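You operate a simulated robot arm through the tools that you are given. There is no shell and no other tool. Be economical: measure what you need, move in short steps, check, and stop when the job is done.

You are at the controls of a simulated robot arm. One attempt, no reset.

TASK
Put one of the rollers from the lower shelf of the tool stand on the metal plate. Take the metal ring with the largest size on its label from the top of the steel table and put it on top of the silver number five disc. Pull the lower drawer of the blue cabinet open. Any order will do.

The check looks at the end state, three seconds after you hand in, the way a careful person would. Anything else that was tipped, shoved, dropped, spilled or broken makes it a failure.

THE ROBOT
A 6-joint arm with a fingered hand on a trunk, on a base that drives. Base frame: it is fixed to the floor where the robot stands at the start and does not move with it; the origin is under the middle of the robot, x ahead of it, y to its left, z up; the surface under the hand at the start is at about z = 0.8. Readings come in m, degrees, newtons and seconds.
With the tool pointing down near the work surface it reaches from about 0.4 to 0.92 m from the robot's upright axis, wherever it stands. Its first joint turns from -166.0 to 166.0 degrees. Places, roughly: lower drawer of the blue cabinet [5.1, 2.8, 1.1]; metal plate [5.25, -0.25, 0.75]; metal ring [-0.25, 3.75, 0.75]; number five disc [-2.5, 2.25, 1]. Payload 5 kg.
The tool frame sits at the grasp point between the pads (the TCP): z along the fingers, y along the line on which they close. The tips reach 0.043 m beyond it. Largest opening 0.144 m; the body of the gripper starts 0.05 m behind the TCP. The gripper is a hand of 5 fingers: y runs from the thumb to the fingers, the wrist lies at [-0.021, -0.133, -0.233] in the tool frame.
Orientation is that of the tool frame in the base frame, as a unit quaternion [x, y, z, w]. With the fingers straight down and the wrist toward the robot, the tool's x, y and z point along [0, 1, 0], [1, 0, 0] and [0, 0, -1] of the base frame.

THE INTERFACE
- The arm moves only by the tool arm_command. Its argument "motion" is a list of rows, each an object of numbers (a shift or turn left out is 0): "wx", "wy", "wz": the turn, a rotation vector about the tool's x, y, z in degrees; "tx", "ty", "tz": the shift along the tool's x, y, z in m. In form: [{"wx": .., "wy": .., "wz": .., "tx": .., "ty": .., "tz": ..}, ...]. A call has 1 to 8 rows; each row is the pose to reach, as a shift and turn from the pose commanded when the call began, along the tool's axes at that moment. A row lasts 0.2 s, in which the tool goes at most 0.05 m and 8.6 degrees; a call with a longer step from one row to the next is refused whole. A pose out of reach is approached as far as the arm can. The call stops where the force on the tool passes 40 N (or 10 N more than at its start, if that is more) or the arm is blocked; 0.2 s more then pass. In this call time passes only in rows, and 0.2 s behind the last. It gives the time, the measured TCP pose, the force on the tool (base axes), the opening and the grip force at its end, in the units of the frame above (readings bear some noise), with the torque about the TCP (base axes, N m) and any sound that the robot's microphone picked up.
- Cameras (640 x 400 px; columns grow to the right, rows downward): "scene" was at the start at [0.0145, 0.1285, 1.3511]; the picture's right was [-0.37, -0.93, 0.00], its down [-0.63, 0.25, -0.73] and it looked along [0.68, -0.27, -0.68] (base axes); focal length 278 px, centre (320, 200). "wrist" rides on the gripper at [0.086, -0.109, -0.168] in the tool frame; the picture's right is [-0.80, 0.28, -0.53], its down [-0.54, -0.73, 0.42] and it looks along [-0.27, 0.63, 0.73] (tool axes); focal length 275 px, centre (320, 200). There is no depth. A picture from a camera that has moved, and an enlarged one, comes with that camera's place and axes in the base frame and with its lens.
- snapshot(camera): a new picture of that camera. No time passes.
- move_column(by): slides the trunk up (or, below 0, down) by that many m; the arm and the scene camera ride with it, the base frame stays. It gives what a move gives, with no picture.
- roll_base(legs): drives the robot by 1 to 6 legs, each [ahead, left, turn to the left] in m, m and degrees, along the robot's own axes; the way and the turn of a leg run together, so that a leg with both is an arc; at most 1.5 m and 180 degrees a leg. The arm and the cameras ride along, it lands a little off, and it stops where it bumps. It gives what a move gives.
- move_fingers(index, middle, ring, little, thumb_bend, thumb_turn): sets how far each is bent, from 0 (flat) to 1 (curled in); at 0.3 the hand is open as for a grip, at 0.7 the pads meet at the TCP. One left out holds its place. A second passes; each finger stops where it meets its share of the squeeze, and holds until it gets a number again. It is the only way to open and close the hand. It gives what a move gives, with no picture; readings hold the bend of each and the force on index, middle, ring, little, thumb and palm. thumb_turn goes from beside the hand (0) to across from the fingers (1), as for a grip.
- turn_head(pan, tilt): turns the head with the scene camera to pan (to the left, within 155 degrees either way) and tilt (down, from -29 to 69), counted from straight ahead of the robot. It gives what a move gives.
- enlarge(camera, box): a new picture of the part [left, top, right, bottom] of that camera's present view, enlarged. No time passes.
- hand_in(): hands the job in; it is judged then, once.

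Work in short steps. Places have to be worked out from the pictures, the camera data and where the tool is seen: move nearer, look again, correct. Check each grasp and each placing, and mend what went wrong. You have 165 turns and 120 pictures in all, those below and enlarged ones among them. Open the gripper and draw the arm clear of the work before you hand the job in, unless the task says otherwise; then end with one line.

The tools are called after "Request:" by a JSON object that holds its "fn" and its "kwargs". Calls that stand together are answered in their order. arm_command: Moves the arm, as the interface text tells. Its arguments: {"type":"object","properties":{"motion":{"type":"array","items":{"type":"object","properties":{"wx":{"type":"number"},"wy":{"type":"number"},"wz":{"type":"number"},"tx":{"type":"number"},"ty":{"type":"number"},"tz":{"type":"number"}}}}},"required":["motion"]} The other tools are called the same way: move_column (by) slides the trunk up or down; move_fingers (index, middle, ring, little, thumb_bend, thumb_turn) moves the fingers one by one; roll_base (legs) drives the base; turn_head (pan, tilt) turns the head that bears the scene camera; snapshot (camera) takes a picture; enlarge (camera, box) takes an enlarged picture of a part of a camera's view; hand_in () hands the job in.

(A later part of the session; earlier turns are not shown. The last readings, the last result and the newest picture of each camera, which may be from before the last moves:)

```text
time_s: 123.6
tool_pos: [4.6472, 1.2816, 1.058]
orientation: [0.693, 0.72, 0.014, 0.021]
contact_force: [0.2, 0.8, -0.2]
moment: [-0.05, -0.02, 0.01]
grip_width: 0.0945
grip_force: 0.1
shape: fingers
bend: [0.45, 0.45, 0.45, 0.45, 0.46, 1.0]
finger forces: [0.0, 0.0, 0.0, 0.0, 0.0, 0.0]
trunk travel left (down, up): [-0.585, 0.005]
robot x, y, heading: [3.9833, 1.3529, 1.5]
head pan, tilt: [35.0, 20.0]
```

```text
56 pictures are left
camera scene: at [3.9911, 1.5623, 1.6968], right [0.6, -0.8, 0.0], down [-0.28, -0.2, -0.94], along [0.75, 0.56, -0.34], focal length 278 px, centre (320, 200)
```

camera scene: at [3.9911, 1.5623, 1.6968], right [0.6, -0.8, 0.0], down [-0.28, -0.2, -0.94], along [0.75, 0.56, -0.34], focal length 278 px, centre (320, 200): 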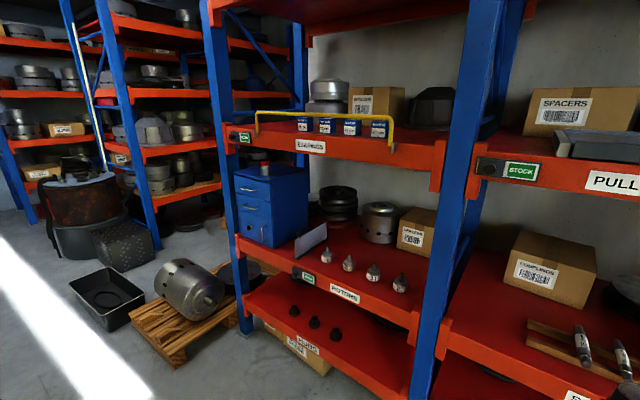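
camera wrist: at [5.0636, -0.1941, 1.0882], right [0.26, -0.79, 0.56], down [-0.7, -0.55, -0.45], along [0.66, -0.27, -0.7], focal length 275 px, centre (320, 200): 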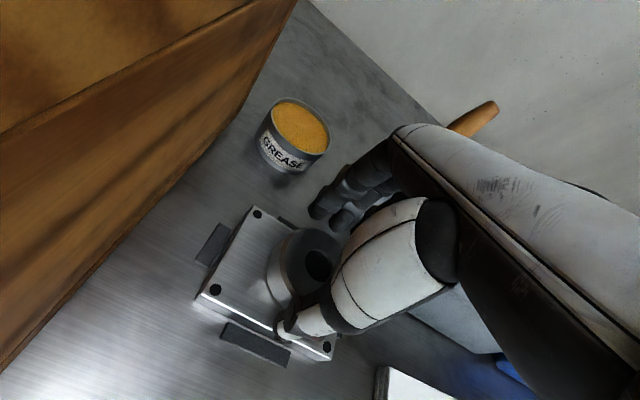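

Request:
{"fn": "enlarge", "kwargs": {"camera": "scene", "box": [200, 130, 360, 270]}}

```text
2.86 times, centred on (280, 200) of scene
camera zoom: at [3.9911, 1.5623, 1.6968], right [0.6, -0.8, 0.0], down [-0.28, -0.2, -0.94], along [0.75, 0.56, -0.34], focal length 794 px, centre (434, 200)
```

zoom: 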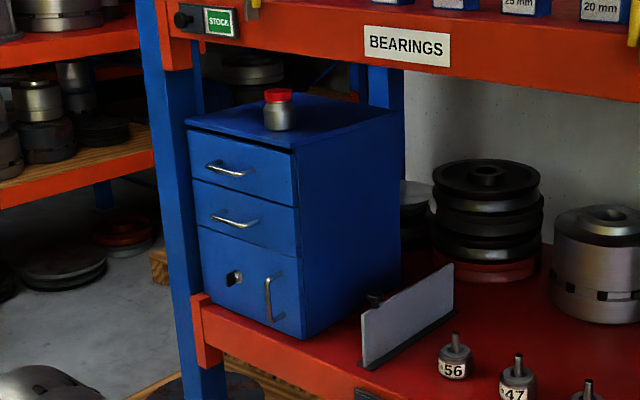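

The lower drawer is the second one down (horizontal bar handle ≈(4.96, 2.81, 1.1)). A horizontal pinch of the bar suits it, so I'll rotate the tool to point forward (fingers above, thumb below), pulling back slightly meanwhile.

Request:
{"fn": "arm_command", "kwargs": {"motion": [{"ty": -0.02, "wx": -8}, {"ty": -0.04, "wx": -16}, {"ty": -0.06, "wx": -24}, {"ty": -0.08, "wx": -32}, {"ty": -0.1, "wx": -40}, {"ty": -0.1, "wx": -48}, {"ty": -0.1, "wx": -56}]}}

```text
time_s: 125.2
tool_pos: [4.5528, 1.2312, 1.2079]
orientation: [0.614, 0.645, 0.341, 0.302]
contact_force: [0.3, 0.2, 0.2]
moment: [-0.02, -0.05, -0.04]
grip_width: 0.0945
grip_force: 0.0
shape: fingers
bend: [0.45, 0.45, 0.45, 0.45, 0.46, 1.0]
finger forces: [0.0, 0.0, 0.0, 0.0, 0.0, 0.1]
out of reach, approached as far as the arm can: row 1, 2, 4, 5, 6, 7
trunk travel left (down, up): [-0.585, 0.005]
robot x, y, heading: [3.9843, 1.3509, 1.4]
head pan, tilt: [35.0, 20.0]
```

The wrist is limited when low relative to the trunk. Lower the trunk 0.3 m and continue the rotation while letting the hand sit higher relative to the shoulder.

Request:
{"fn": "move_column", "kwargs": {"by": -0.35}}

Request:
{"fn": "arm_command", "kwargs": {"motion": [{"ty": 0.02, "tz": -0.02, "wx": -6}, {"ty": 0.045, "tz": -0.03, "wx": -13}, {"ty": 0.07, "tz": -0.045, "wx": -20}, {"ty": 0.1, "tz": -0.06, "wx": -27}, {"ty": 0.13, "tz": -0.075, "wx": -34}, {"ty": 0.16, "tz": -0.09, "wx": -38}]}}

Request:
{"fn": "turn_head", "kwargs": {"pan": 0, "tilt": 30}}

Request:
{"fn": "snapshot", "kwargs": {"camera": "scene"}}

```text
time_s: 128.6
tool_pos: [4.5532, 1.23, 0.8591]
orientation: [0.615, 0.645, 0.339, 0.302]
contact_force: [0.1, -0.1, 0.5]
moment: [0.05, 0.02, 0.0]
grip_width: 0.0946
grip_force: 0.1
shape: fingers
bend: [0.45, 0.45, 0.45, 0.45, 0.46, 1.0]
finger forces: [0.0, 0.0, 0.0, 0.0, 0.0, 0.1]
trunk travel left (down, up): [-0.235, 0.355]
robot x, y, heading: [3.9819, 1.3535, 1.5]
head pan, tilt: [35.0, 20.0]
```

```text
time_s: 130.0
tool_pos: [4.5439, 1.1961, 1.1136]
orientation: [0.498, 0.513, 0.527, 0.459]
contact_force: [0.8, -0.4, 0.1]
moment: [0.01, -0.01, 0.03]
grip_width: 0.0944
grip_force: 0.1
shape: fingers
bend: [0.45, 0.45, 0.45, 0.45, 0.46, 1.0]
finger forces: [0.0, 0.0, 0.0, 0.0, 0.0, 0.1]
out of reach, approached as far as the arm can: row 1, 2, 3, 4, 5, 6
trunk travel left (down, up): [-0.235, 0.355]
robot x, y, heading: [3.9822, 1.3509, 1.6]
head pan, tilt: [35.0, 20.0]
```

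```text
time_s: 131.0
tool_pos: [4.544, 1.1964, 1.1154]
orientation: [0.498, 0.514, 0.527, 0.459]
contact_force: [0.4, 0.8, -0.5]
moment: [-0.02, -0.01, -0.01]
grip_width: 0.0943
grip_force: 0.0
shape: fingers
bend: [0.45, 0.45, 0.45, 0.45, 0.46, 1.0]
finger forces: [0.1, 0.0, 0.1, 0.1, 0.0, 0.1]
trunk travel left (down, up): [-0.235, 0.355]
robot x, y, heading: [3.9843, 1.3495, 1.5]
head pan, tilt: [0.0, 30.0]
```

```text
54 pictures are left
camera scene: at [4.0066, 1.5094, 1.3308], right [0.03, -1.0, 0.0], down [-0.5, -0.01, -0.87], along [0.87, 0.03, -0.5], focal length 278 px, centre (320, 200)
```

scene: 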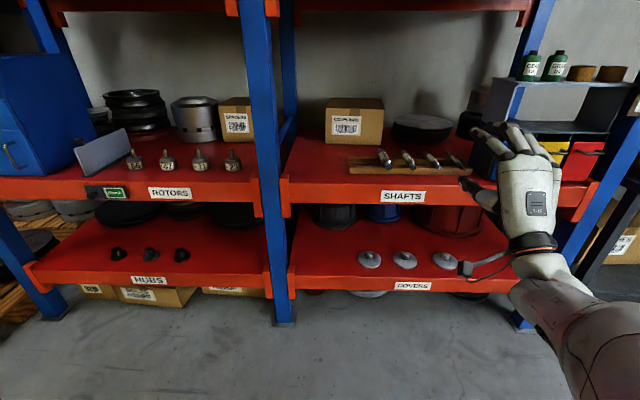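

The hand now points forward with fingers up. Strafe left to face the cabinet, staying clear of the pallet (y>3.1, x>4.5).

Request:
{"fn": "roll_base", "kwargs": {"legs": [[0, 1.25, -1.5]]}}

Request:
{"fn": "turn_head", "kwargs": {"pan": 5, "tilt": 20}}

Request:
{"fn": "snapshot", "kwargs": {"camera": "scene"}}

Request:
{"fn": "snapshot", "kwargs": {"camera": "wrist"}}

```text
time_s: 137.3
tool_pos: [4.5259, 2.4224, 1.1153]
orientation: [0.507, 0.504, 0.517, 0.47]
contact_force: [-0.6, -0.2, 0.5]
moment: [0.03, 0.01, 0.02]
grip_width: 0.0945
grip_force: 0.0
shape: fingers
bend: [0.45, 0.45, 0.45, 0.45, 0.46, 1.0]
finger forces: [0.0, 0.0, 0.1, 0.1, 0.1, 0.0]
trunk travel left (down, up): [-0.235, 0.355]
robot x, y, heading: [3.9734, 2.595, -0.7]
head pan, tilt: [0.0, 30.0]
```

```text
time_s: 138.0
tool_pos: [4.5266, 2.4233, 1.1143]
orientation: [0.507, 0.504, 0.518, 0.469]
contact_force: [-0.2, 1.1, 0.3]
moment: [-0.01, 0.02, -0.03]
grip_width: 0.0945
grip_force: 0.0
shape: fingers
bend: [0.45, 0.45, 0.45, 0.45, 0.46, 1.0]
finger forces: [0.0, 0.0, 0.0, 0.1, 0.0, 0.0]
trunk travel left (down, up): [-0.235, 0.355]
robot x, y, heading: [3.9676, 2.5965, -0.6]
head pan, tilt: [5.0, 20.0]
```

```text
53 pictures are left
camera scene: at [4.0032, 2.7628, 1.3468], right [0.08, -1.0, 0.0], down [-0.34, -0.03, -0.94], along [0.94, 0.07, -0.34], focal length 278 px, centre (320, 200)
```

scene: 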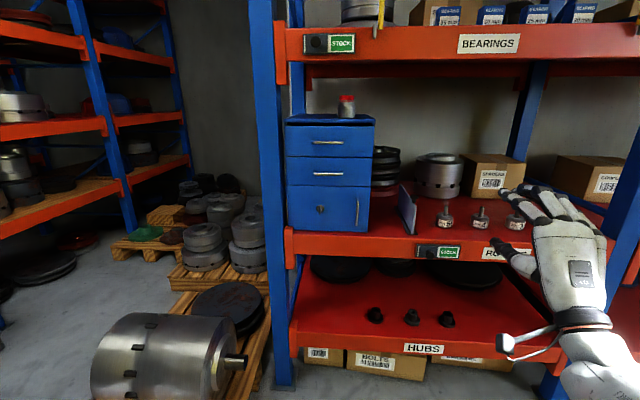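

```text
52 pictures are left
camera wrist: at [4.3522, 2.5065, 1.0145], right [-0.49, -0.83, 0.25], down [0.43, -0.48, -0.76], along [0.76, -0.26, 0.59], focal length 275 px, centre (320, 200)
```

wrist: 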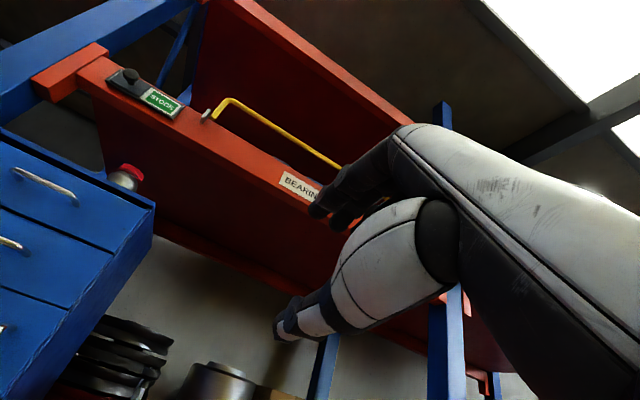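

The handle centre triangulates to ≈(4.98, 2.815, 1.094). To keep the base off the pallet I need the arm extended further and more to the left; test forward 0.2, left 0.2.

Request:
{"fn": "arm_command", "kwargs": {"motion": [{"tx": 0.03, "tz": 0.03}, {"tx": 0.06, "tz": 0.06}, {"tx": 0.09, "tz": 0.09}, {"tx": 0.12, "tz": 0.12}, {"tx": 0.15, "tz": 0.15}, {"tx": 0.18, "tz": 0.18}, {"tx": 0.2, "tz": 0.2}]}}

```text
time_s: 139.6
tool_pos: [4.7095, 2.5457, 1.193]
orientation: [0.503, 0.539, 0.524, 0.427]
contact_force: [0.4, -0.2, -0.3]
moment: [-0.02, -0.07, 0.03]
grip_width: 0.0944
grip_force: 0.0
shape: fingers
bend: [0.45, 0.45, 0.45, 0.45, 0.46, 1.0]
finger forces: [0.1, 0.0, 0.0, 0.0, 0.0, 0.0]
out of reach, approached as far as the arm can: row 1, 2, 3, 4, 5, 6, 7
trunk travel left (down, up): [-0.235, 0.355]
robot x, y, heading: [3.9705, 2.5955, -0.4]
head pan, tilt: [5.0, 20.0]
```

Lower the trunk 0.12 so the height matches, level the tool, and try a bit further left.

Request:
{"fn": "move_column", "kwargs": {"by": -0.13}}

Request:
{"fn": "arm_command", "kwargs": {"motion": [{"tx": 0.02, "wx": -2, "wy": 2, "ty": 0.01}, {"tx": 0.045, "wx": -5, "wy": 4, "ty": 0.02}, {"tx": 0.07, "wx": -5, "wy": 6, "ty": 0.025}]}}

```text
time_s: 141.2
tool_pos: [4.7076, 2.5475, 1.0617]
orientation: [0.504, 0.538, 0.523, 0.428]
contact_force: [-0.2, 0.6, -0.2]
moment: [-0.02, 0.03, -0.01]
grip_width: 0.0946
grip_force: 0.0
shape: fingers
bend: [0.45, 0.45, 0.45, 0.45, 0.46, 1.0]
finger forces: [0.1, 0.0, 0.0, 0.0, 0.0, 0.1]
trunk travel left (down, up): [-0.105, 0.485]
robot x, y, heading: [3.9752, 2.595, -0.5]
head pan, tilt: [5.0, 20.0]
```

```text
time_s: 142.0
tool_pos: [4.7017, 2.6069, 1.0996]
orientation: [0.456, 0.539, 0.573, 0.417]
contact_force: [-0.8, -1.0, -0.9]
moment: [-0.01, -0.03, 0.04]
grip_width: 0.0947
grip_force: 0.1
shape: fingers
bend: [0.45, 0.45, 0.45, 0.45, 0.46, 1.0]
finger forces: [0.0, 0.0, 0.0, 0.1, 0.0, 0.0]
out of reach, approached as far as the arm can: row 2, 3
trunk travel left (down, up): [-0.105, 0.485]
robot x, y, heading: [3.9674, 2.5947, -0.5]
head pan, tilt: [5.0, 20.0]
```

Level now, but yawed ~14° left. Rotate about the tool's vertical axis back toward straight.

Request:
{"fn": "arm_command", "kwargs": {"motion": [{"wy": -4}, {"wy": -8}, {"wy": -12}]}}

```text
time_s: 142.8
tool_pos: [4.7003, 2.5727, 1.1238]
orientation: [0.486, 0.524, 0.547, 0.436]
contact_force: [-0.3, -1.0, -0.6]
moment: [-0.02, 0.0, 0.01]
grip_width: 0.0946
grip_force: 0.1
shape: fingers
bend: [0.45, 0.45, 0.45, 0.45, 0.46, 0.99]
finger forces: [0.1, 0.0, 0.0, 0.0, 0.0, 0.0]
out of reach, approached as far as the arm can: row 1, 2, 3
trunk travel left (down, up): [-0.105, 0.485]
robot x, y, heading: [3.9755, 2.5957, -0.5]
head pan, tilt: [5.0, 20.0]
```

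Acceptable (yaw 8°, level). Lower the trunk 3 cm and drive left 0.235 and forward 0.12, then look.

Request:
{"fn": "move_column", "kwargs": {"by": -0.03}}

Request:
{"fn": "roll_base", "kwargs": {"legs": [[0.12, 0.24, 0.5]]}}

Request:
{"fn": "turn_head", "kwargs": {"pan": 0, "tilt": 20}}

Request:
{"fn": "snapshot", "kwargs": {"camera": "scene"}}

Request:
{"fn": "snapshot", "kwargs": {"camera": "wrist"}}

```text
time_s: 143.6
tool_pos: [4.6988, 2.5738, 1.094]
orientation: [0.485, 0.524, 0.547, 0.436]
contact_force: [-1.5, -0.8, 0.1]
moment: [0.0, 0.0, -0.01]
grip_width: 0.0944
grip_force: 0.0
shape: fingers
bend: [0.45, 0.45, 0.45, 0.45, 0.46, 0.99]
finger forces: [0.1, 0.0, 0.0, 0.1, 0.0, 0.1]
trunk travel left (down, up): [-0.075, 0.515]
robot x, y, heading: [3.974, 2.5975, -0.6]
head pan, tilt: [5.0, 20.0]
```

```text
time_s: 145.5
tool_pos: [4.821, 2.8251, 1.093]
orientation: [0.482, 0.527, 0.55, 0.433]
contact_force: [-0.7, 0.2, 0.0]
moment: [0.04, 0.0, 0.01]
grip_width: 0.0948
grip_force: 0.0
shape: fingers
bend: [0.45, 0.45, 0.45, 0.45, 0.46, 0.99]
finger forces: [0.1, 0.0, 0.1, 0.0, 0.0, 0.0]
trunk travel left (down, up): [-0.075, 0.515]
robot x, y, heading: [4.093, 2.8328, 0.3]
head pan, tilt: [5.0, 20.0]
```

```text
time_s: 146.1
tool_pos: [4.8208, 2.8236, 1.0922]
orientation: [0.482, 0.527, 0.55, 0.432]
contact_force: [-0.2, 0.7, -0.3]
moment: [0.01, -0.01, -0.02]
grip_width: 0.0947
grip_force: 0.1
shape: fingers
bend: [0.45, 0.45, 0.45, 0.45, 0.46, 0.99]
finger forces: [0.0, 0.1, 0.1, 0.1, 0.0, 0.0]
trunk travel left (down, up): [-0.075, 0.515]
robot x, y, heading: [4.0913, 2.8397, 0.2]
head pan, tilt: [0.0, 20.0]
```

```text
51 pictures are left
camera scene: at [4.1224, 2.9959, 1.1868], right [0.0, -1.0, 0.0], down [-0.34, 0.0, -0.94], along [0.94, 0.0, -0.34], focal length 278 px, centre (320, 200)
```

scene: 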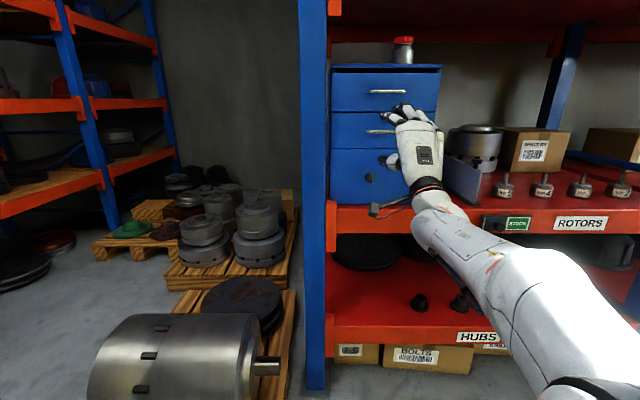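

```text
50 pictures are left
camera wrist: at [4.6384, 2.8887, 0.9947], right [-0.39, -0.89, 0.24], down [0.48, -0.41, -0.77], along [0.79, -0.19, 0.59], focal length 275 px, centre (320, 200)
```

wrist: 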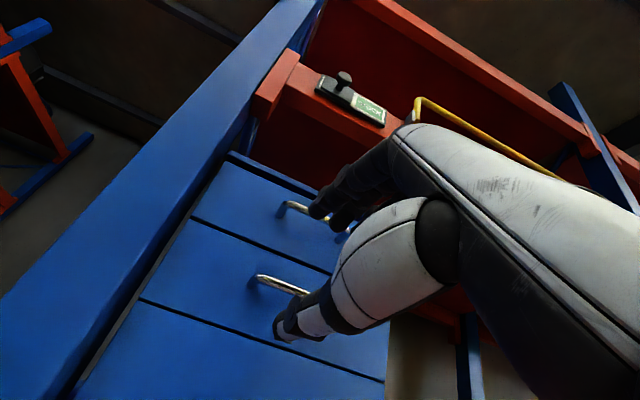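

Geometry checks: bar centre ≈(4.98, 2.80, 1.095), bar between thumb and fingers in height. Drive 0.11 forward and 2 cm right.

Request:
{"fn": "roll_base", "kwargs": {"legs": [[0.11, -0.02, 0]]}}

Request:
{"fn": "snapshot", "kwargs": {"camera": "wrist"}}

Request:
{"fn": "enlarge", "kwargs": {"camera": "scene", "box": [320, 30, 480, 230]}}

```text
time_s: 147.3
tool_pos: [4.9295, 2.8024, 1.093]
orientation: [0.483, 0.527, 0.55, 0.433]
contact_force: [0.3, -0.3, 0.5]
moment: [0.01, -0.01, -0.01]
grip_width: 0.0946
grip_force: 0.0
shape: fingers
bend: [0.45, 0.45, 0.45, 0.45, 0.46, 0.99]
finger forces: [0.1, 0.0, 0.1, 0.1, 0.1, 0.1]
trunk travel left (down, up): [-0.075, 0.515]
robot x, y, heading: [4.2006, 2.8134, 0.1]
head pan, tilt: [0.0, 20.0]
```

```text
49 pictures are left
camera wrist: at [4.7463, 2.8685, 0.9946], right [-0.39, -0.89, 0.24], down [0.48, -0.41, -0.77], along [0.79, -0.19, 0.59], focal length 275 px, centre (320, 200)
```

wrist: 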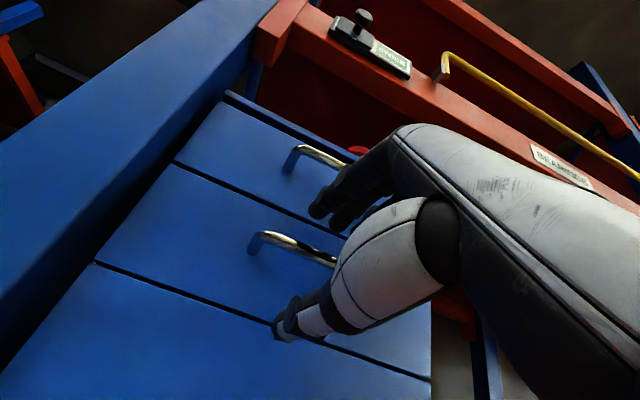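

```text
2.00 times, centred on (400, 130) of scene
camera zoom: at [4.2304, 2.9763, 1.1868], right [0.0, -1.0, 0.0], down [-0.34, 0.0, -0.94], along [0.94, 0.0, -0.34], focal length 556 px, centre (160, 340)
```

zoom: 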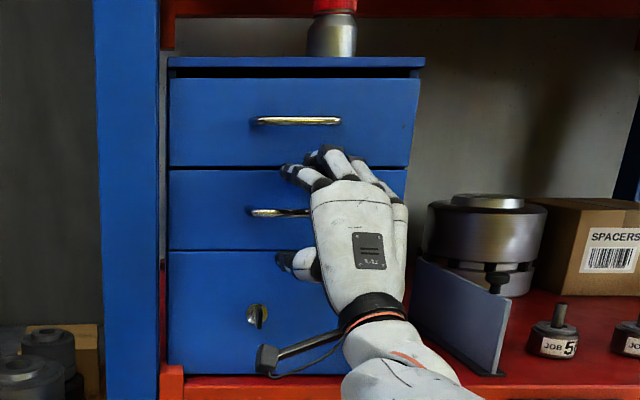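

Bar at x≈4.978, z≈1.10, y-centre 2.805. Advance 3.5 cm and up 7 mm.

Request:
{"fn": "arm_command", "kwargs": {"motion": [{"tz": 0.012, "ty": 0.003}, {"tz": 0.024, "ty": 0.006}, {"tz": 0.035, "ty": 0.008}]}}

Request:
{"fn": "snapshot", "kwargs": {"camera": "wrist"}}

```text
time_s: 148.0
tool_pos: [4.9503, 2.8041, 1.1059]
orientation: [0.48, 0.522, 0.555, 0.434]
contact_force: [-27.7, -0.8, -7.5]
moment: [0.32, -0.92, -0.85]
grip_width: 0.0948
grip_force: 18.9
shape: fingers
bend: [0.45, 0.47, 0.48, 0.45, 0.46, 0.99]
finger forces: [0.0, 22.2, 15.7, 0.0, 0.0, 0.0]
trunk travel left (down, up): [-0.075, 0.515]
robot x, y, heading: [4.2001, 2.8143, -0.1]
head pan, tilt: [0.0, 20.0]
stopped in row 3: the force on the tool passed its limit at 48 N (the readings are from after the stop); the commanded pose is now the measured one
```

```text
47 pictures are left
camera wrist: at [4.7692, 2.8699, 1.0048], right [-0.39, -0.89, 0.23], down [0.49, -0.41, -0.77], along [0.78, -0.19, 0.6], focal length 275 px, centre (320, 200)
```

wrist: 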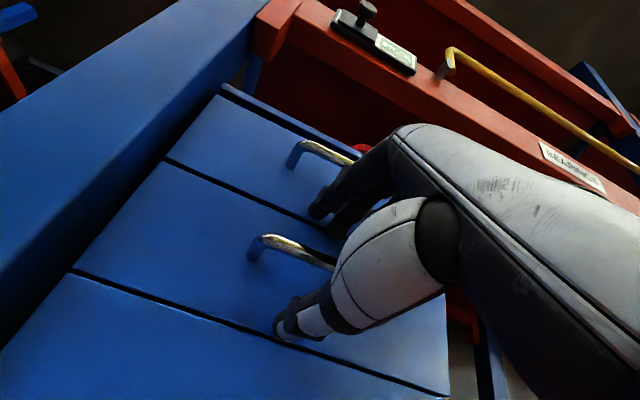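

Fingers touch the drawer face just above the bar. Ease back 4 mm and close to trap the bar.

Request:
{"fn": "arm_command", "kwargs": {"motion": [{"tz": -0.004, "ty": -0.004}]}}

Request:
{"fn": "move_fingers", "kwargs": {"index": 0.75, "middle": 0.75, "ring": 0.75, "little": 0.75, "thumb_bend": 0.75}}

Request:
{"fn": "snapshot", "kwargs": {"camera": "wrist"}}

Request:
{"fn": "enlarge", "kwargs": {"camera": "scene", "box": [320, 30, 480, 230]}}

```text
time_s: 148.4
tool_pos: [4.9492, 2.8043, 1.1009]
orientation: [0.48, 0.525, 0.553, 0.434]
contact_force: [-14.7, -1.1, -3.8]
moment: [0.13, -0.52, -0.29]
grip_width: 0.0948
grip_force: 8.5
shape: fingers
bend: [0.45, 0.46, 0.47, 0.45, 0.46, 0.99]
finger forces: [0.1, 13.6, 3.2, 0.1, 0.0, 0.0]
trunk travel left (down, up): [-0.075, 0.515]
robot x, y, heading: [4.2021, 2.8202, 0.2]
head pan, tilt: [0.0, 20.0]
```

```text
time_s: 149.4
tool_pos: [4.9469, 2.8041, 1.1054]
orientation: [0.477, 0.524, 0.555, 0.435]
contact_force: [0.0, 0.8, 25.2]
moment: [-1.28, -2.11, -0.12]
grip_width: 0.0029
grip_force: 26.7
shape: fingers
bend: [0.74, 0.51, 0.51, 0.74, 0.69, 1.0]
finger forces: [0.0, 19.2, 12.5, 8.1, 14.4, 0.0]
trunk travel left (down, up): [-0.075, 0.515]
robot x, y, heading: [4.2017, 2.8182, -0.1]
head pan, tilt: [0.0, 20.0]
```

```text
46 pictures are left
camera wrist: at [4.766, 2.8699, 1.0038], right [-0.39, -0.89, 0.23], down [0.49, -0.41, -0.77], along [0.78, -0.19, 0.6], focal length 275 px, centre (320, 200)
```

wrist: 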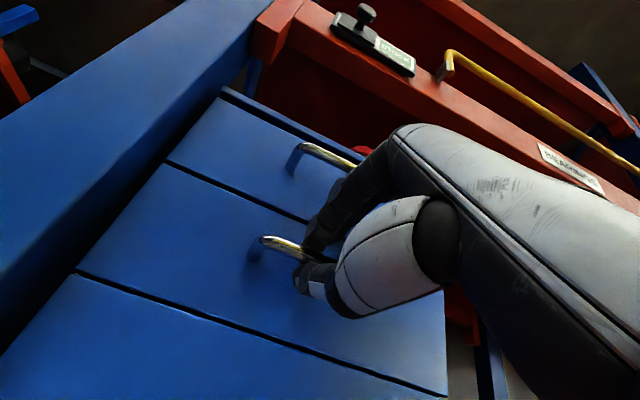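

```text
2.00 times, centred on (400, 130) of scene
camera zoom: at [4.2281, 2.9764, 1.187], right [0.0, -1.0, 0.0], down [-0.34, 0.0, -0.94], along [0.94, 0.0, -0.34], focal length 556 px, centre (160, 340)
```

zoom: 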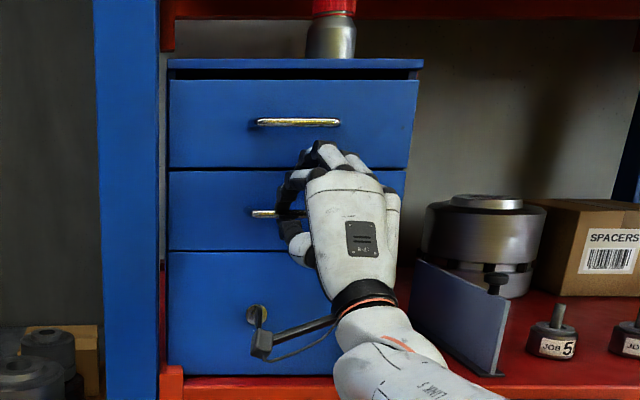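

The bar is pinched between fingers (on top) and thumb. Pull back 5 cm gently and watch.

Request:
{"fn": "arm_command", "kwargs": {"motion": [{"tz": -0.01, "ty": -0.003}, {"tz": -0.02, "ty": -0.003}, {"tz": -0.035, "ty": -0.003}, {"tz": -0.05, "ty": -0.003}]}}

Request:
{"fn": "enlarge", "kwargs": {"camera": "scene", "box": [320, 30, 480, 230]}}

```text
time_s: 150.4
tool_pos: [4.8979, 2.8004, 1.1034]
orientation: [0.476, 0.524, 0.556, 0.436]
contact_force: [-1.2, 20.2, 27.9]
moment: [-1.64, -1.89, 0.76]
grip_width: 0.0019
grip_force: 26.3
shape: fingers
bend: [0.74, 0.5, 0.51, 0.74, 0.69, 1.0]
finger forces: [0.1, 21.3, 13.5, 4.6, 12.9, 0.0]
trunk travel left (down, up): [-0.075, 0.515]
robot x, y, heading: [4.1941, 2.8164, 0.5]
head pan, tilt: [0.0, 20.0]
```

```text
2.00 times, centred on (400, 130) of scene
camera zoom: at [4.2278, 2.9785, 1.1866], right [0.0, -1.0, 0.0], down [-0.34, 0.0, -0.94], along [0.94, 0.0, -0.34], focal length 556 px, centre (160, 340)
```

zoom: 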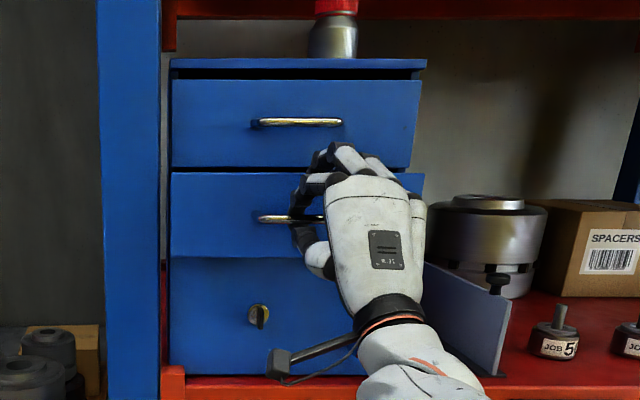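

The drawer is coming out. Continue pulling straight back with the base.

Request:
{"fn": "roll_base", "kwargs": {"legs": [[-0.12, 0.005, 0]]}}

Request:
{"fn": "snapshot", "kwargs": {"camera": "scene"}}

```text
time_s: 151.7
tool_pos: [4.7794, 2.8009, 1.1022]
orientation: [0.479, 0.522, 0.554, 0.436]
contact_force: [1.1, 5.3, 24.9]
moment: [-1.22, -1.71, 0.28]
grip_width: 0.0019
grip_force: 25.4
shape: fingers
bend: [0.74, 0.5, 0.5, 0.75, 0.7, 1.0]
finger forces: [0.1, 21.2, 13.1, 4.4, 12.5, 0.1]
trunk travel left (down, up): [-0.075, 0.515]
robot x, y, heading: [4.0765, 2.8222, 0.0]
head pan, tilt: [0.0, 20.0]
```

```text
43 pictures are left
camera scene: at [4.1099, 2.9815, 1.1869], right [0.0, -1.0, 0.0], down [-0.34, 0.0, -0.94], along [0.94, 0.0, -0.34], focal length 278 px, centre (320, 200)
```

scene: 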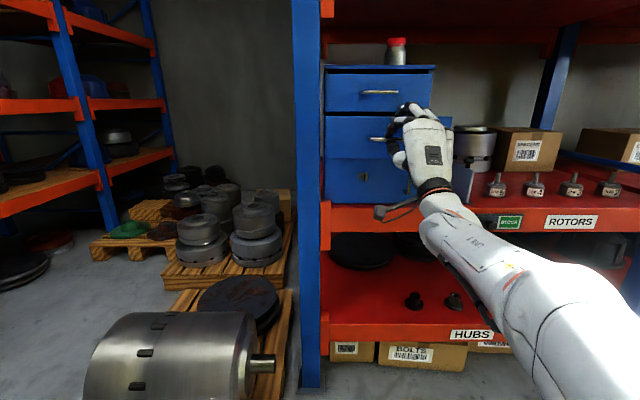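

Open ~17 cm with little resistance. Pull another few cm with the arm, watching for an end stop.

Request:
{"fn": "arm_command", "kwargs": {"motion": [{"tz": -0.012, "tx": 0.002}, {"tz": -0.024, "tx": 0.004}, {"tz": -0.036, "tx": 0.006}, {"tz": -0.045, "tx": 0.008}]}}

Request:
{"fn": "enlarge", "kwargs": {"camera": "scene", "box": [300, 30, 460, 230]}}

```text
time_s: 152.7
tool_pos: [4.733, 2.7998, 1.1042]
orientation: [0.477, 0.522, 0.555, 0.437]
contact_force: [-0.3, 6.2, 18.8]
moment: [-1.13, -1.57, 0.28]
grip_width: 0.0025
grip_force: 23.9
shape: fingers
bend: [0.74, 0.51, 0.51, 0.75, 0.7, 1.0]
finger forces: [0.1, 18.7, 13.0, 3.6, 12.8, 0.0]
trunk travel left (down, up): [-0.075, 0.515]
robot x, y, heading: [4.0794, 2.8231, 0.2]
head pan, tilt: [0.0, 20.0]
```

```text
2.00 times, centred on (380, 130) of scene
camera zoom: at [4.1103, 2.9816, 1.1868], right [0.0, -1.0, 0.0], down [-0.34, 0.0, -0.94], along [0.94, 0.0, -0.34], focal length 556 px, centre (200, 340)
```

zoom: 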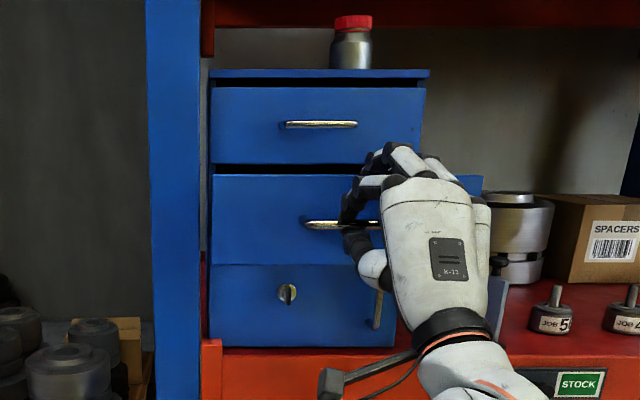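

About 21 cm open; good. Open the hand and back away.

Request:
{"fn": "move_fingers", "kwargs": {"index": 0.4, "middle": 0.4, "ring": 0.4, "little": 0.4, "thumb_bend": 0.4}}

Request:
{"fn": "roll_base", "kwargs": {"legs": [[-0.2, 0, 0]]}}

Request:
{"fn": "snapshot", "kwargs": {"camera": "scene"}}

```text
time_s: 153.7
tool_pos: [4.7352, 2.7986, 1.101]
orientation: [0.48, 0.522, 0.554, 0.436]
contact_force: [-0.3, 0.4, 0.6]
moment: [0.02, 0.03, 0.02]
grip_width: 0.1138
grip_force: 0.1
shape: fingers
bend: [0.4, 0.4, 0.4, 0.4, 0.4, 0.99]
finger forces: [0.0, 0.0, 0.0, 0.0, 0.0, 0.0]
trunk travel left (down, up): [-0.075, 0.515]
robot x, y, heading: [4.0856, 2.8204, 0.3]
head pan, tilt: [0.0, 20.0]
```

```text
time_s: 155.3
tool_pos: [4.5349, 2.7954, 1.1011]
orientation: [0.481, 0.521, 0.553, 0.438]
contact_force: [-0.4, -0.3, 0.2]
moment: [-0.01, -0.01, -0.01]
grip_width: 0.1137
grip_force: 0.1
shape: fingers
bend: [0.4, 0.4, 0.4, 0.4, 0.4, 0.99]
finger forces: [0.0, 0.1, 0.1, 0.1, 0.0, 0.0]
trunk travel left (down, up): [-0.075, 0.515]
robot x, y, heading: [3.8829, 2.8235, -0.2]
head pan, tilt: [0.0, 20.0]
```

```text
41 pictures are left
camera scene: at [3.912, 2.9811, 1.1868], right [0.0, -1.0, 0.0], down [-0.34, 0.0, -0.94], along [0.94, 0.0, -0.34], focal length 278 px, centre (320, 200)
```

scene: 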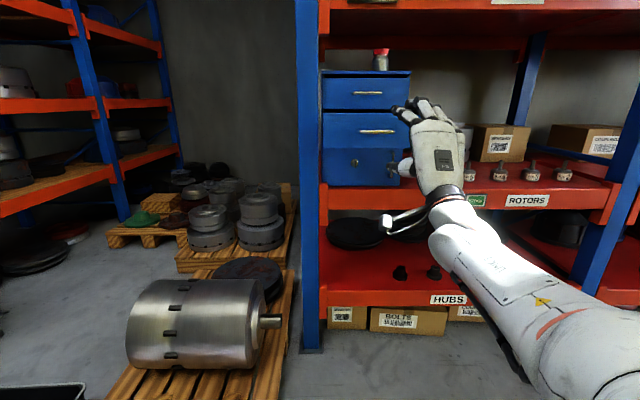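

The drawer stands open, jar upright. Now head back the same way: right along the rack, then backwards along y≈-1.45.

Request:
{"fn": "roll_base", "kwargs": {"legs": [[0.08, -1.4, 0.2], [0, -1.45, 0], [0, -1.42, 0]]}}

```text
time_s: 175.6
tool_pos: [4.7199, -1.4016, 1.0997]
orientation: [0.466, 0.535, 0.565, 0.421]
contact_force: [-0.4, -0.6, 0.7]
moment: [0.03, 0.0, 0.03]
grip_width: 0.1137
grip_force: 0.0
shape: fingers
bend: [0.4, 0.4, 0.4, 0.4, 0.4, 0.99]
finger forces: [0.0, 0.1, 0.0, 0.0, 0.1, 0.1]
trunk travel left (down, up): [-0.075, 0.515]
robot x, y, heading: [4.0679, -1.4107, 3.1]
head pan, tilt: [0.0, 20.0]
```

Request:
{"fn": "roll_base", "kwargs": {"legs": [[0, -0.07, -3.1], [-1.45, 0, 0]]}}

```text
time_s: 183.4
tool_pos: [3.2755, -1.5069, 1.1006]
orientation: [0.486, 0.516, 0.548, 0.443]
contact_force: [0.4, 0.1, -0.3]
moment: [0.01, 0.0, -0.03]
grip_width: 0.1138
grip_force: 0.1
shape: fingers
bend: [0.4, 0.4, 0.4, 0.4, 0.4, 0.99]
finger forces: [0.1, 0.0, 0.0, 0.1, 0.0, 0.0]
trunk travel left (down, up): [-0.075, 0.515]
robot x, y, heading: [2.625, -1.4681, -1.2]
head pan, tilt: [0.0, 20.0]
```

Request:
{"fn": "roll_base", "kwargs": {"legs": [[-1.5, 0.03, 1.2], [-1.0, 0.45, 0], [-0.9, 0.2, 0], [0, 1.5, 0]]}}

Request:
{"fn": "turn_head", "kwargs": {"pan": 90, "tilt": 20}}

Request:
{"fn": "snapshot", "kwargs": {"camera": "scene"}}

```text
refused: leg 1 is longer than a leg can be; nothing moved
```

```text
time_s: 185.0
tool_pos: [3.2753, -1.5078, 1.1007]
orientation: [0.486, 0.517, 0.549, 0.442]
contact_force: [0.7, -0.5, 0.0]
moment: [0.01, 0.0, -0.02]
grip_width: 0.1138
grip_force: 0.0
shape: fingers
bend: [0.4, 0.4, 0.4, 0.4, 0.4, 0.99]
finger forces: [0.1, 0.0, 0.1, 0.0, 0.0, 0.0]
trunk travel left (down, up): [-0.075, 0.515]
robot x, y, heading: [2.6239, -1.4704, -1.6]
head pan, tilt: [90.0, 20.0]
```

```text
40 pictures are left
camera scene: at [2.5656, -1.2152, 1.1868], right [1.0, -0.02, 0.0], down [-0.01, -0.34, -0.94], along [0.02, 0.94, -0.34], focal length 278 px, centre (320, 200)
```

scene: 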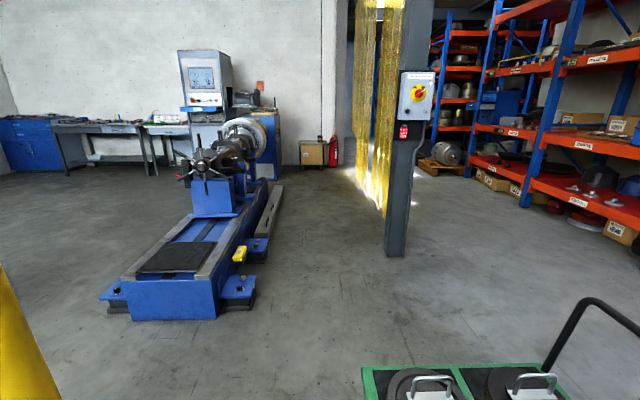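

First leg was marginally too long; retry shorter.

Request:
{"fn": "roll_base", "kwargs": {"legs": [[-1.45, 0.02, 1.4], [-1.0, 0.45, 0], [-0.95, 0.2, 0], [0, 1.45, 0]]}}

Request:
{"fn": "snapshot", "kwargs": {"camera": "scene"}}

```text
time_s: 209.3
tool_pos: [-0.1332, 0.7695, 1.1]
orientation: [0.479, 0.523, 0.556, 0.434]
contact_force: [0.4, -0.2, -0.4]
moment: [-0.02, 0.03, 0.0]
grip_width: 0.1139
grip_force: 0.1
shape: fingers
bend: [0.4, 0.4, 0.4, 0.4, 0.4, 0.99]
finger forces: [0.0, 0.0, 0.0, 0.1, 0.1, 0.1]
trunk travel left (down, up): [-0.075, 0.515]
robot x, y, heading: [-0.7887, 0.7882, 0.2]
head pan, tilt: [90.0, 20.0]
```

```text
39 pictures are left
camera scene: at [-0.8507, 1.0406, 1.1868], right [1.0, 0.01, 0.0], down [0.0, -0.34, -0.94], along [-0.01, 0.94, -0.34], focal length 278 px, centre (320, 200)
```

scene: 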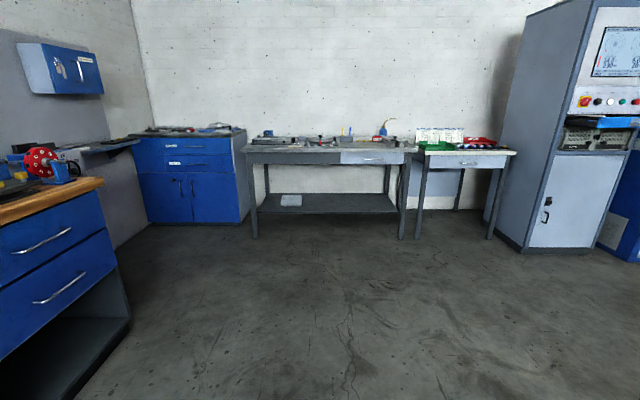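

The steel table is ahead (front y≈3.3). Raise the trunk 0.2 and rotate the tool back to pointing down.

Request:
{"fn": "move_column", "kwargs": {"by": 0.2}}

Request:
{"fn": "arm_command", "kwargs": {"motion": [{"ty": -0.02, "wx": 8}, {"ty": -0.04, "wx": 16}, {"ty": -0.07, "wx": 24}, {"ty": -0.1, "wx": 32}, {"ty": -0.13, "wx": 40}, {"ty": -0.16, "wx": 48}]}}

Request:
{"fn": "arm_command", "kwargs": {"motion": [{"wx": 8}, {"wx": 16}, {"wx": 24}, {"wx": 32}, {"wx": 40}]}}

```text
time_s: 211.4
tool_pos: [-0.1322, 0.7688, 1.3]
orientation: [0.478, 0.524, 0.555, 0.434]
contact_force: [-0.6, -0.7, 0.4]
moment: [0.0, 0.02, -0.03]
grip_width: 0.114
grip_force: 0.1
shape: fingers
bend: [0.4, 0.4, 0.4, 0.4, 0.4, 0.99]
finger forces: [0.0, 0.0, 0.1, 0.0, 0.0, 0.1]
trunk travel left (down, up): [-0.275, 0.315]
robot x, y, heading: [-0.7891, 0.7861, 0.5]
head pan, tilt: [90.0, 20.0]
```

```text
time_s: 212.8
tool_pos: [-0.1342, 0.7802, 1.1445]
orientation: [0.614, 0.704, 0.294, 0.203]
contact_force: [-0.7, -0.7, -0.3]
moment: [0.02, 0.01, 0.0]
grip_width: 0.114
grip_force: 0.1
shape: fingers
bend: [0.4, 0.4, 0.4, 0.4, 0.4, 0.99]
finger forces: [0.1, 0.0, 0.0, 0.1, 0.1, 0.1]
trunk travel left (down, up): [-0.275, 0.315]
robot x, y, heading: [-0.7877, 0.787, 0.4]
head pan, tilt: [90.0, 20.0]
```

```text
time_s: 214.1
tool_pos: [-0.1351, 0.7806, 1.1405]
orientation: [0.647, 0.762, 0.035, -0.02]
contact_force: [-0.3, 0.5, -0.1]
moment: [0.01, -0.05, 0.0]
grip_width: 0.1143
grip_force: 0.0
shape: fingers
bend: [0.4, 0.4, 0.4, 0.4, 0.4, 0.99]
finger forces: [0.0, 0.0, 0.1, 0.0, 0.0, 0.0]
trunk travel left (down, up): [-0.275, 0.315]
robot x, y, heading: [-0.784, 0.7933, 0.6]
head pan, tilt: [90.0, 20.0]
```

Tool is down. Square up the wrist, turn the robot 90° left and drive toward the table.

Request:
{"fn": "arm_command", "kwargs": {"motion": [{"wz": 4.5, "wy": -2}, {"wz": 9, "wy": -4.3}]}}

Request:
{"fn": "roll_base", "kwargs": {"legs": [[0, 0, 89.5], [1.4, -0.45, 0]]}}

Request:
{"fn": "turn_head", "kwargs": {"pan": 0, "tilt": 30}}

Request:
{"fn": "snapshot", "kwargs": {"camera": "scene"}}

```text
time_s: 214.7
tool_pos: [-0.136, 0.7821, 1.1404]
orientation: [0.705, 0.71, 0.009, 0.006]
contact_force: [0.3, -0.8, -0.3]
moment: [0.05, 0.01, -0.05]
grip_width: 0.1143
grip_force: 0.0
shape: fingers
bend: [0.4, 0.4, 0.4, 0.4, 0.4, 0.99]
finger forces: [0.1, 0.0, 0.0, 0.1, 0.0, 0.1]
trunk travel left (down, up): [-0.275, 0.315]
robot x, y, heading: [-0.7854, 0.7887, 0.5]
head pan, tilt: [90.0, 20.0]
```

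```text
time_s: 226.1
tool_pos: [-0.3916, 2.9211, 1.1404]
orientation: [-0.018, 1.0, 0.011, -0.003]
contact_force: [0.7, -0.7, -0.7]
moment: [0.02, 0.05, -0.02]
grip_width: 0.1142
grip_force: 0.0
shape: fingers
bend: [0.4, 0.4, 0.4, 0.4, 0.4, 0.99]
finger forces: [0.0, 0.0, 0.0, 0.0, 0.1, 0.0]
trunk travel left (down, up): [-0.275, 0.315]
robot x, y, heading: [-0.381, 2.2664, 92.0]
head pan, tilt: [90.0, 20.0]
```

```text
time_s: 227.8
tool_pos: [-0.3917, 2.9205, 1.1409]
orientation: [-0.018, 1.0, 0.011, -0.003]
contact_force: [-0.2, -0.4, 0.1]
moment: [-0.02, 0.01, -0.02]
grip_width: 0.114
grip_force: 0.0
shape: fingers
bend: [0.4, 0.4, 0.4, 0.4, 0.4, 0.99]
finger forces: [0.0, 0.1, 0.0, 0.0, 0.1, 0.1]
trunk travel left (down, up): [-0.275, 0.315]
robot x, y, heading: [-0.3846, 2.2697, 92.3]
head pan, tilt: [0.0, 30.0]
```

```text
38 pictures are left
camera scene: at [-0.541, 2.299, 1.3708], right [1.0, 0.04, 0.0], down [0.02, -0.5, -0.87], along [-0.03, 0.87, -0.5], focal length 278 px, centre (320, 200)
```

scene: 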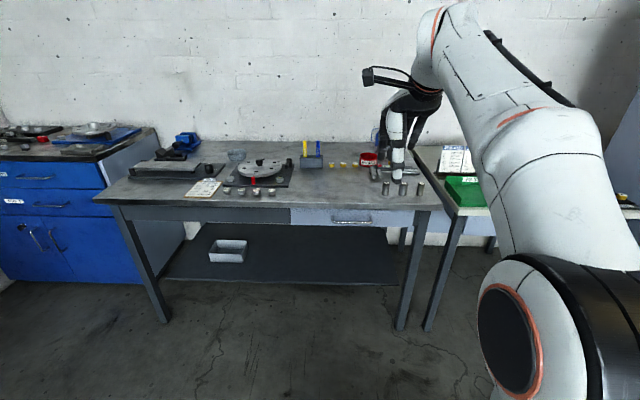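

Request:
{"fn": "enlarge", "kwargs": {"camera": "scene", "box": [280, 120, 440, 220]}}

Request:
{"fn": "enlarge", "kwargs": {"camera": "scene", "box": [120, 110, 320, 235]}}

```text
4.00 times, centred on (360, 170) of scene
camera zoom: at [-0.541, 2.299, 1.3708], right [1.0, 0.04, 0.0], down [0.02, -0.5, -0.87], along [-0.03, 0.87, -0.5], focal length 1111 px, centre (160, 320)
```

zoom: 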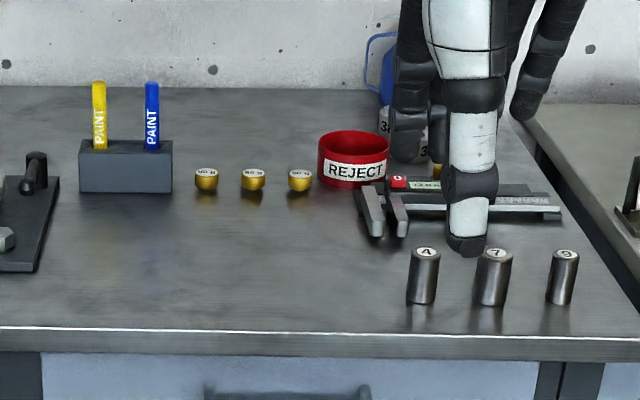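

```text
3.20 times, centred on (220, 172) of scene
camera zoom: at [-0.541, 2.299, 1.3708], right [1.0, 0.04, 0.0], down [0.02, -0.5, -0.87], along [-0.03, 0.87, -0.5], focal length 889 px, centre (640, 288)
```

zoom: 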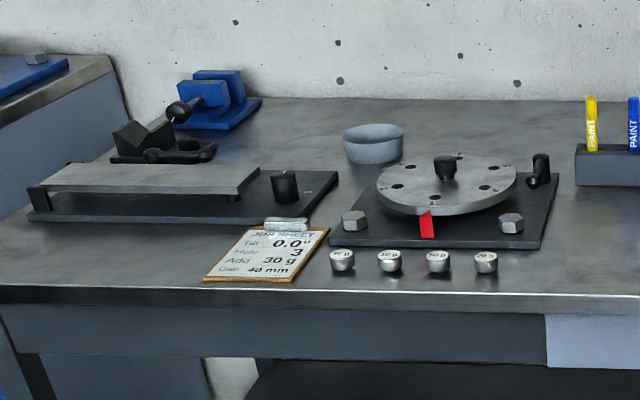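

The labelled rings are at the back right, behind my hand ("38" visible near the blue oil can). Drive a bit nearer and right, and look with the wrist camera and head.

Request:
{"fn": "roll_base", "kwargs": {"legs": [[0.3, -0.35, -2]]}}

Request:
{"fn": "enlarge", "kwargs": {"camera": "scene", "box": [220, 80, 420, 205]}}

Request:
{"fn": "snapshot", "kwargs": {"camera": "wrist"}}

```text
time_s: 230.6
tool_pos: [-0.0241, 3.2387, 1.1416]
orientation: [0.001, 1.0, 0.012, -0.002]
contact_force: [-0.7, 0.2, -1.1]
moment: [-0.02, -0.02, -0.02]
grip_width: 0.1143
grip_force: 0.0
shape: fingers
bend: [0.4, 0.4, 0.4, 0.4, 0.4, 0.99]
finger forces: [0.0, 0.0, 0.1, 0.0, 0.0, 0.1]
trunk travel left (down, up): [-0.275, 0.315]
robot x, y, heading: [-0.0373, 2.5863, 89.9]
head pan, tilt: [0.0, 30.0]
```

```text
3.20 times, centred on (320, 142) of scene
camera zoom: at [-0.1954, 2.6208, 1.3707], right [1.0, 0.0, 0.0], down [0.0, -0.5, -0.87], along [0.0, 0.87, -0.5], focal length 889 px, centre (320, 384)
```

zoom: 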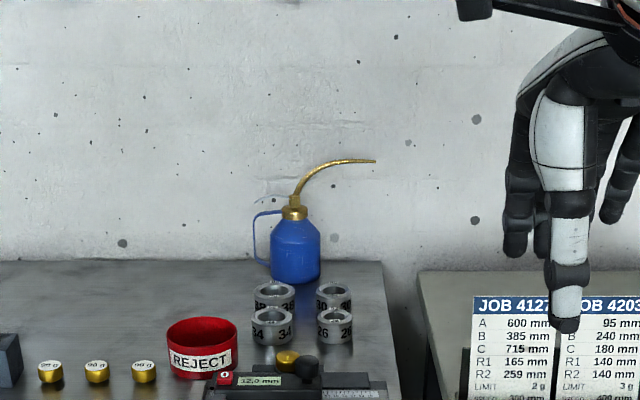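

```text
34 pictures are left
camera wrist: at [-0.1094, 3.1256, 1.3067], right [0.8, 0.27, 0.54], down [0.54, -0.72, -0.44], along [0.26, 0.64, -0.72], focal length 275 px, centre (320, 200)
```

wrist: 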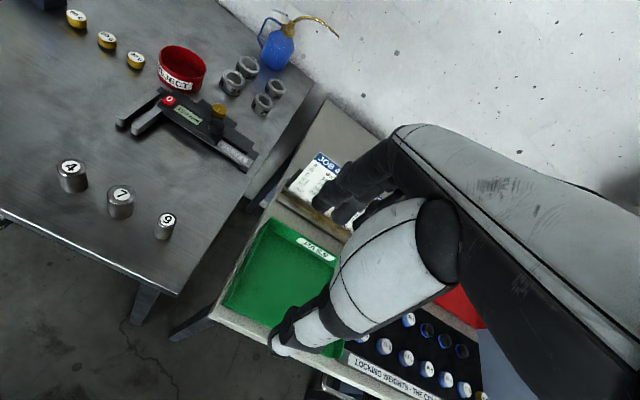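

Request:
{"fn": "enlarge", "kwargs": {"camera": "scene", "box": [290, 160, 340, 195]}}

Request:
{"fn": "enlarge", "kwargs": {"camera": "wrist", "box": [200, 40, 300, 120]}}

```text
11.43 times, centred on (315, 178) of scene
camera zoom: at [-0.1954, 2.6208, 1.3707], right [1.0, 0.0, 0.0], down [0.0, -0.5, -0.87], along [0.0, 0.87, -0.5], focal length 3175 px, centre (377, 457)
```

zoom: 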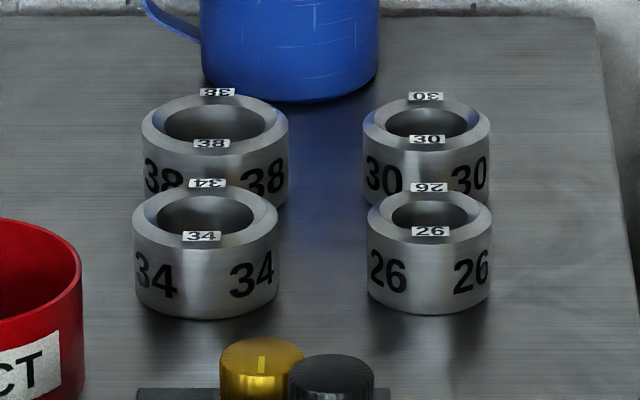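

```text
5.00 times, centred on (250, 80) of wrist
camera zoom: at [-0.1094, 3.1256, 1.3067], right [0.8, 0.27, 0.54], down [0.54, -0.72, -0.44], along [0.26, 0.64, -0.72], focal length 1376 px, centre (670, 800)
```

zoom: 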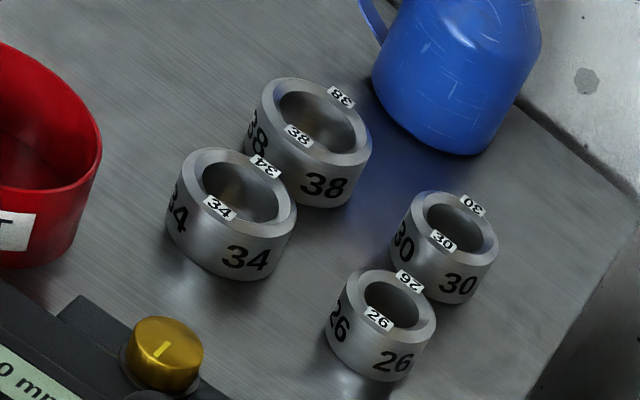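

Largest is 38 (back-left). Triangulated top centre (-0.261, 3.782, 0.851), ⌀≈0.059, table z≈0.815. The free approach is diagonal: thumb in the pocket between the four rings, fingers at the back-left, so I'll yaw the tool 45° counter-clockwise and move the base to ≈(-0.3, 2.88).

Request:
{"fn": "arm_command", "kwargs": {"motion": [{"wz": -7.5}, {"wz": -15}, {"wz": -22.5}, {"wz": -30}, {"wz": -37.5}, {"wz": -45}]}}

Request:
{"fn": "roll_base", "kwargs": {"legs": [[0.3, 0.26, 0]]}}

```text
time_s: 232.0
tool_pos: [-0.0251, 3.2367, 1.1404]
orientation: [-0.385, 0.923, 0.01, 0.002]
contact_force: [-0.2, -0.4, -0.6]
moment: [0.04, -0.02, -0.02]
grip_width: 0.1141
grip_force: 0.1
shape: fingers
bend: [0.4, 0.4, 0.4, 0.4, 0.4, 0.99]
finger forces: [0.1, 0.1, 0.0, 0.1, 0.0, 0.0]
trunk travel left (down, up): [-0.275, 0.315]
robot x, y, heading: [-0.0382, 2.588, 90.2]
head pan, tilt: [0.0, 30.0]
```

```text
time_s: 234.4
tool_pos: [-0.2823, 3.5349, 1.1407]
orientation: [-0.38, 0.925, 0.011, 0.003]
contact_force: [0.1, 0.1, 0.1]
moment: [0.0, -0.03, -0.02]
grip_width: 0.1142
grip_force: 0.1
shape: fingers
bend: [0.4, 0.4, 0.4, 0.4, 0.4, 0.99]
finger forces: [0.0, 0.0, 0.1, 0.0, 0.0, 0.0]
trunk travel left (down, up): [-0.275, 0.315]
robot x, y, heading: [-0.2969, 2.8821, 89.7]
head pan, tilt: [0.0, 30.0]
```

Extend toward above the 38 ring at z≈1.05, then look.

Request:
{"fn": "arm_command", "kwargs": {"motion": [{"tx": -0.03, "ty": 0.026, "tz": 0.01}, {"tx": -0.06, "ty": 0.052, "tz": 0.02}, {"tx": -0.09, "ty": 0.078, "tz": 0.03}, {"tx": -0.12, "ty": 0.103, "tz": 0.04}, {"tx": -0.15, "ty": 0.128, "tz": 0.06}, {"tx": -0.18, "ty": 0.154, "tz": 0.08}, {"tx": -0.189, "ty": 0.161, "tz": 0.09}]}}

Request:
{"fn": "snapshot", "kwargs": {"camera": "wrist"}}

Request:
{"fn": "snapshot", "kwargs": {"camera": "scene"}}

```text
time_s: 236.1
tool_pos: [-0.2839, 3.6824, 1.0209]
orientation: [-0.38, 0.925, 0.011, 0.002]
contact_force: [-0.3, 0.1, -0.6]
moment: [-0.05, 0.01, -0.02]
grip_width: 0.1144
grip_force: 0.0
shape: fingers
bend: [0.4, 0.4, 0.4, 0.4, 0.4, 0.99]
finger forces: [0.2, 0.0, 0.0, 0.1, 0.1, 0.0]
out of reach, approached as far as the arm can: row 2, 3, 4, 5, 6, 7
trunk travel left (down, up): [-0.275, 0.315]
robot x, y, heading: [-0.2949, 2.8862, 89.6]
head pan, tilt: [0.0, 30.0]
```

```text
31 pictures are left
camera wrist: at [-0.2677, 3.5406, 1.1855], right [0.37, 0.75, 0.55], down [0.89, -0.12, -0.43], along [-0.26, 0.65, -0.72], focal length 275 px, centre (320, 200)
```

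wrist: 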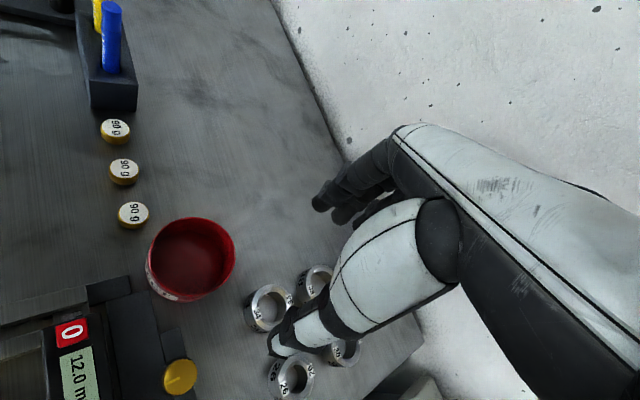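

```text
30 pictures are left
camera scene: at [-0.4557, 2.9192, 1.3707], right [1.0, 0.0, 0.0], down [0.0, -0.5, -0.87], along [0.0, 0.87, -0.5], focal length 278 px, centre (320, 200)
```

scene: 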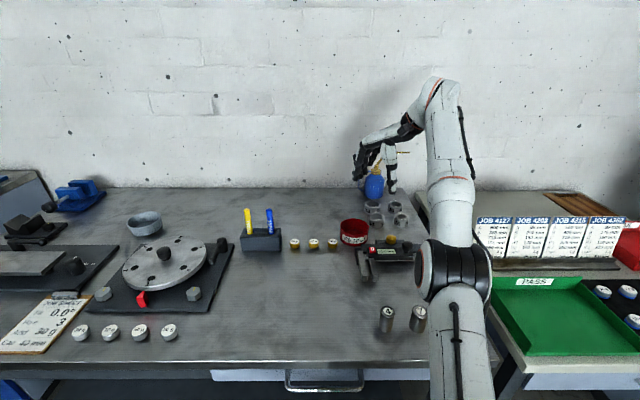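

Reach is short because the wrist is high relative to the shoulder. Raise the trunk 0.25, shift the base right 7 cm and forward 2.5 cm, then lower/extend.

Request:
{"fn": "move_column", "kwargs": {"by": 0.25}}

Request:
{"fn": "roll_base", "kwargs": {"legs": [[0.025, -0.075, 0]]}}

```text
time_s: 238.6
tool_pos: [-0.2835, 3.6819, 1.2714]
orientation: [-0.381, 0.925, 0.012, 0.002]
contact_force: [0.8, 0.3, 0.5]
moment: [-0.05, -0.04, 0.01]
grip_width: 0.1141
grip_force: 0.2
shape: fingers
bend: [0.4, 0.4, 0.4, 0.4, 0.4, 0.99]
finger forces: [0.0, 0.0, 0.0, 0.0, 0.1, 0.1]
trunk travel left (down, up): [-0.525, 0.065]
robot x, y, heading: [-0.2949, 2.8845, 90.0]
head pan, tilt: [0.0, 30.0]
```

```text
time_s: 239.7
tool_pos: [-0.2043, 3.7071, 1.2706]
orientation: [-0.379, 0.925, 0.011, 0.002]
contact_force: [1.0, 0.2, -0.4]
moment: [-0.02, 0.09, 0.0]
grip_width: 0.1143
grip_force: 0.0
shape: fingers
bend: [0.4, 0.4, 0.4, 0.4, 0.4, 0.99]
finger forces: [0.0, 0.0, 0.0, 0.0, 0.0, 0.0]
trunk travel left (down, up): [-0.525, 0.065]
robot x, y, heading: [-0.2181, 2.9086, 89.7]
head pan, tilt: [0.0, 30.0]
```

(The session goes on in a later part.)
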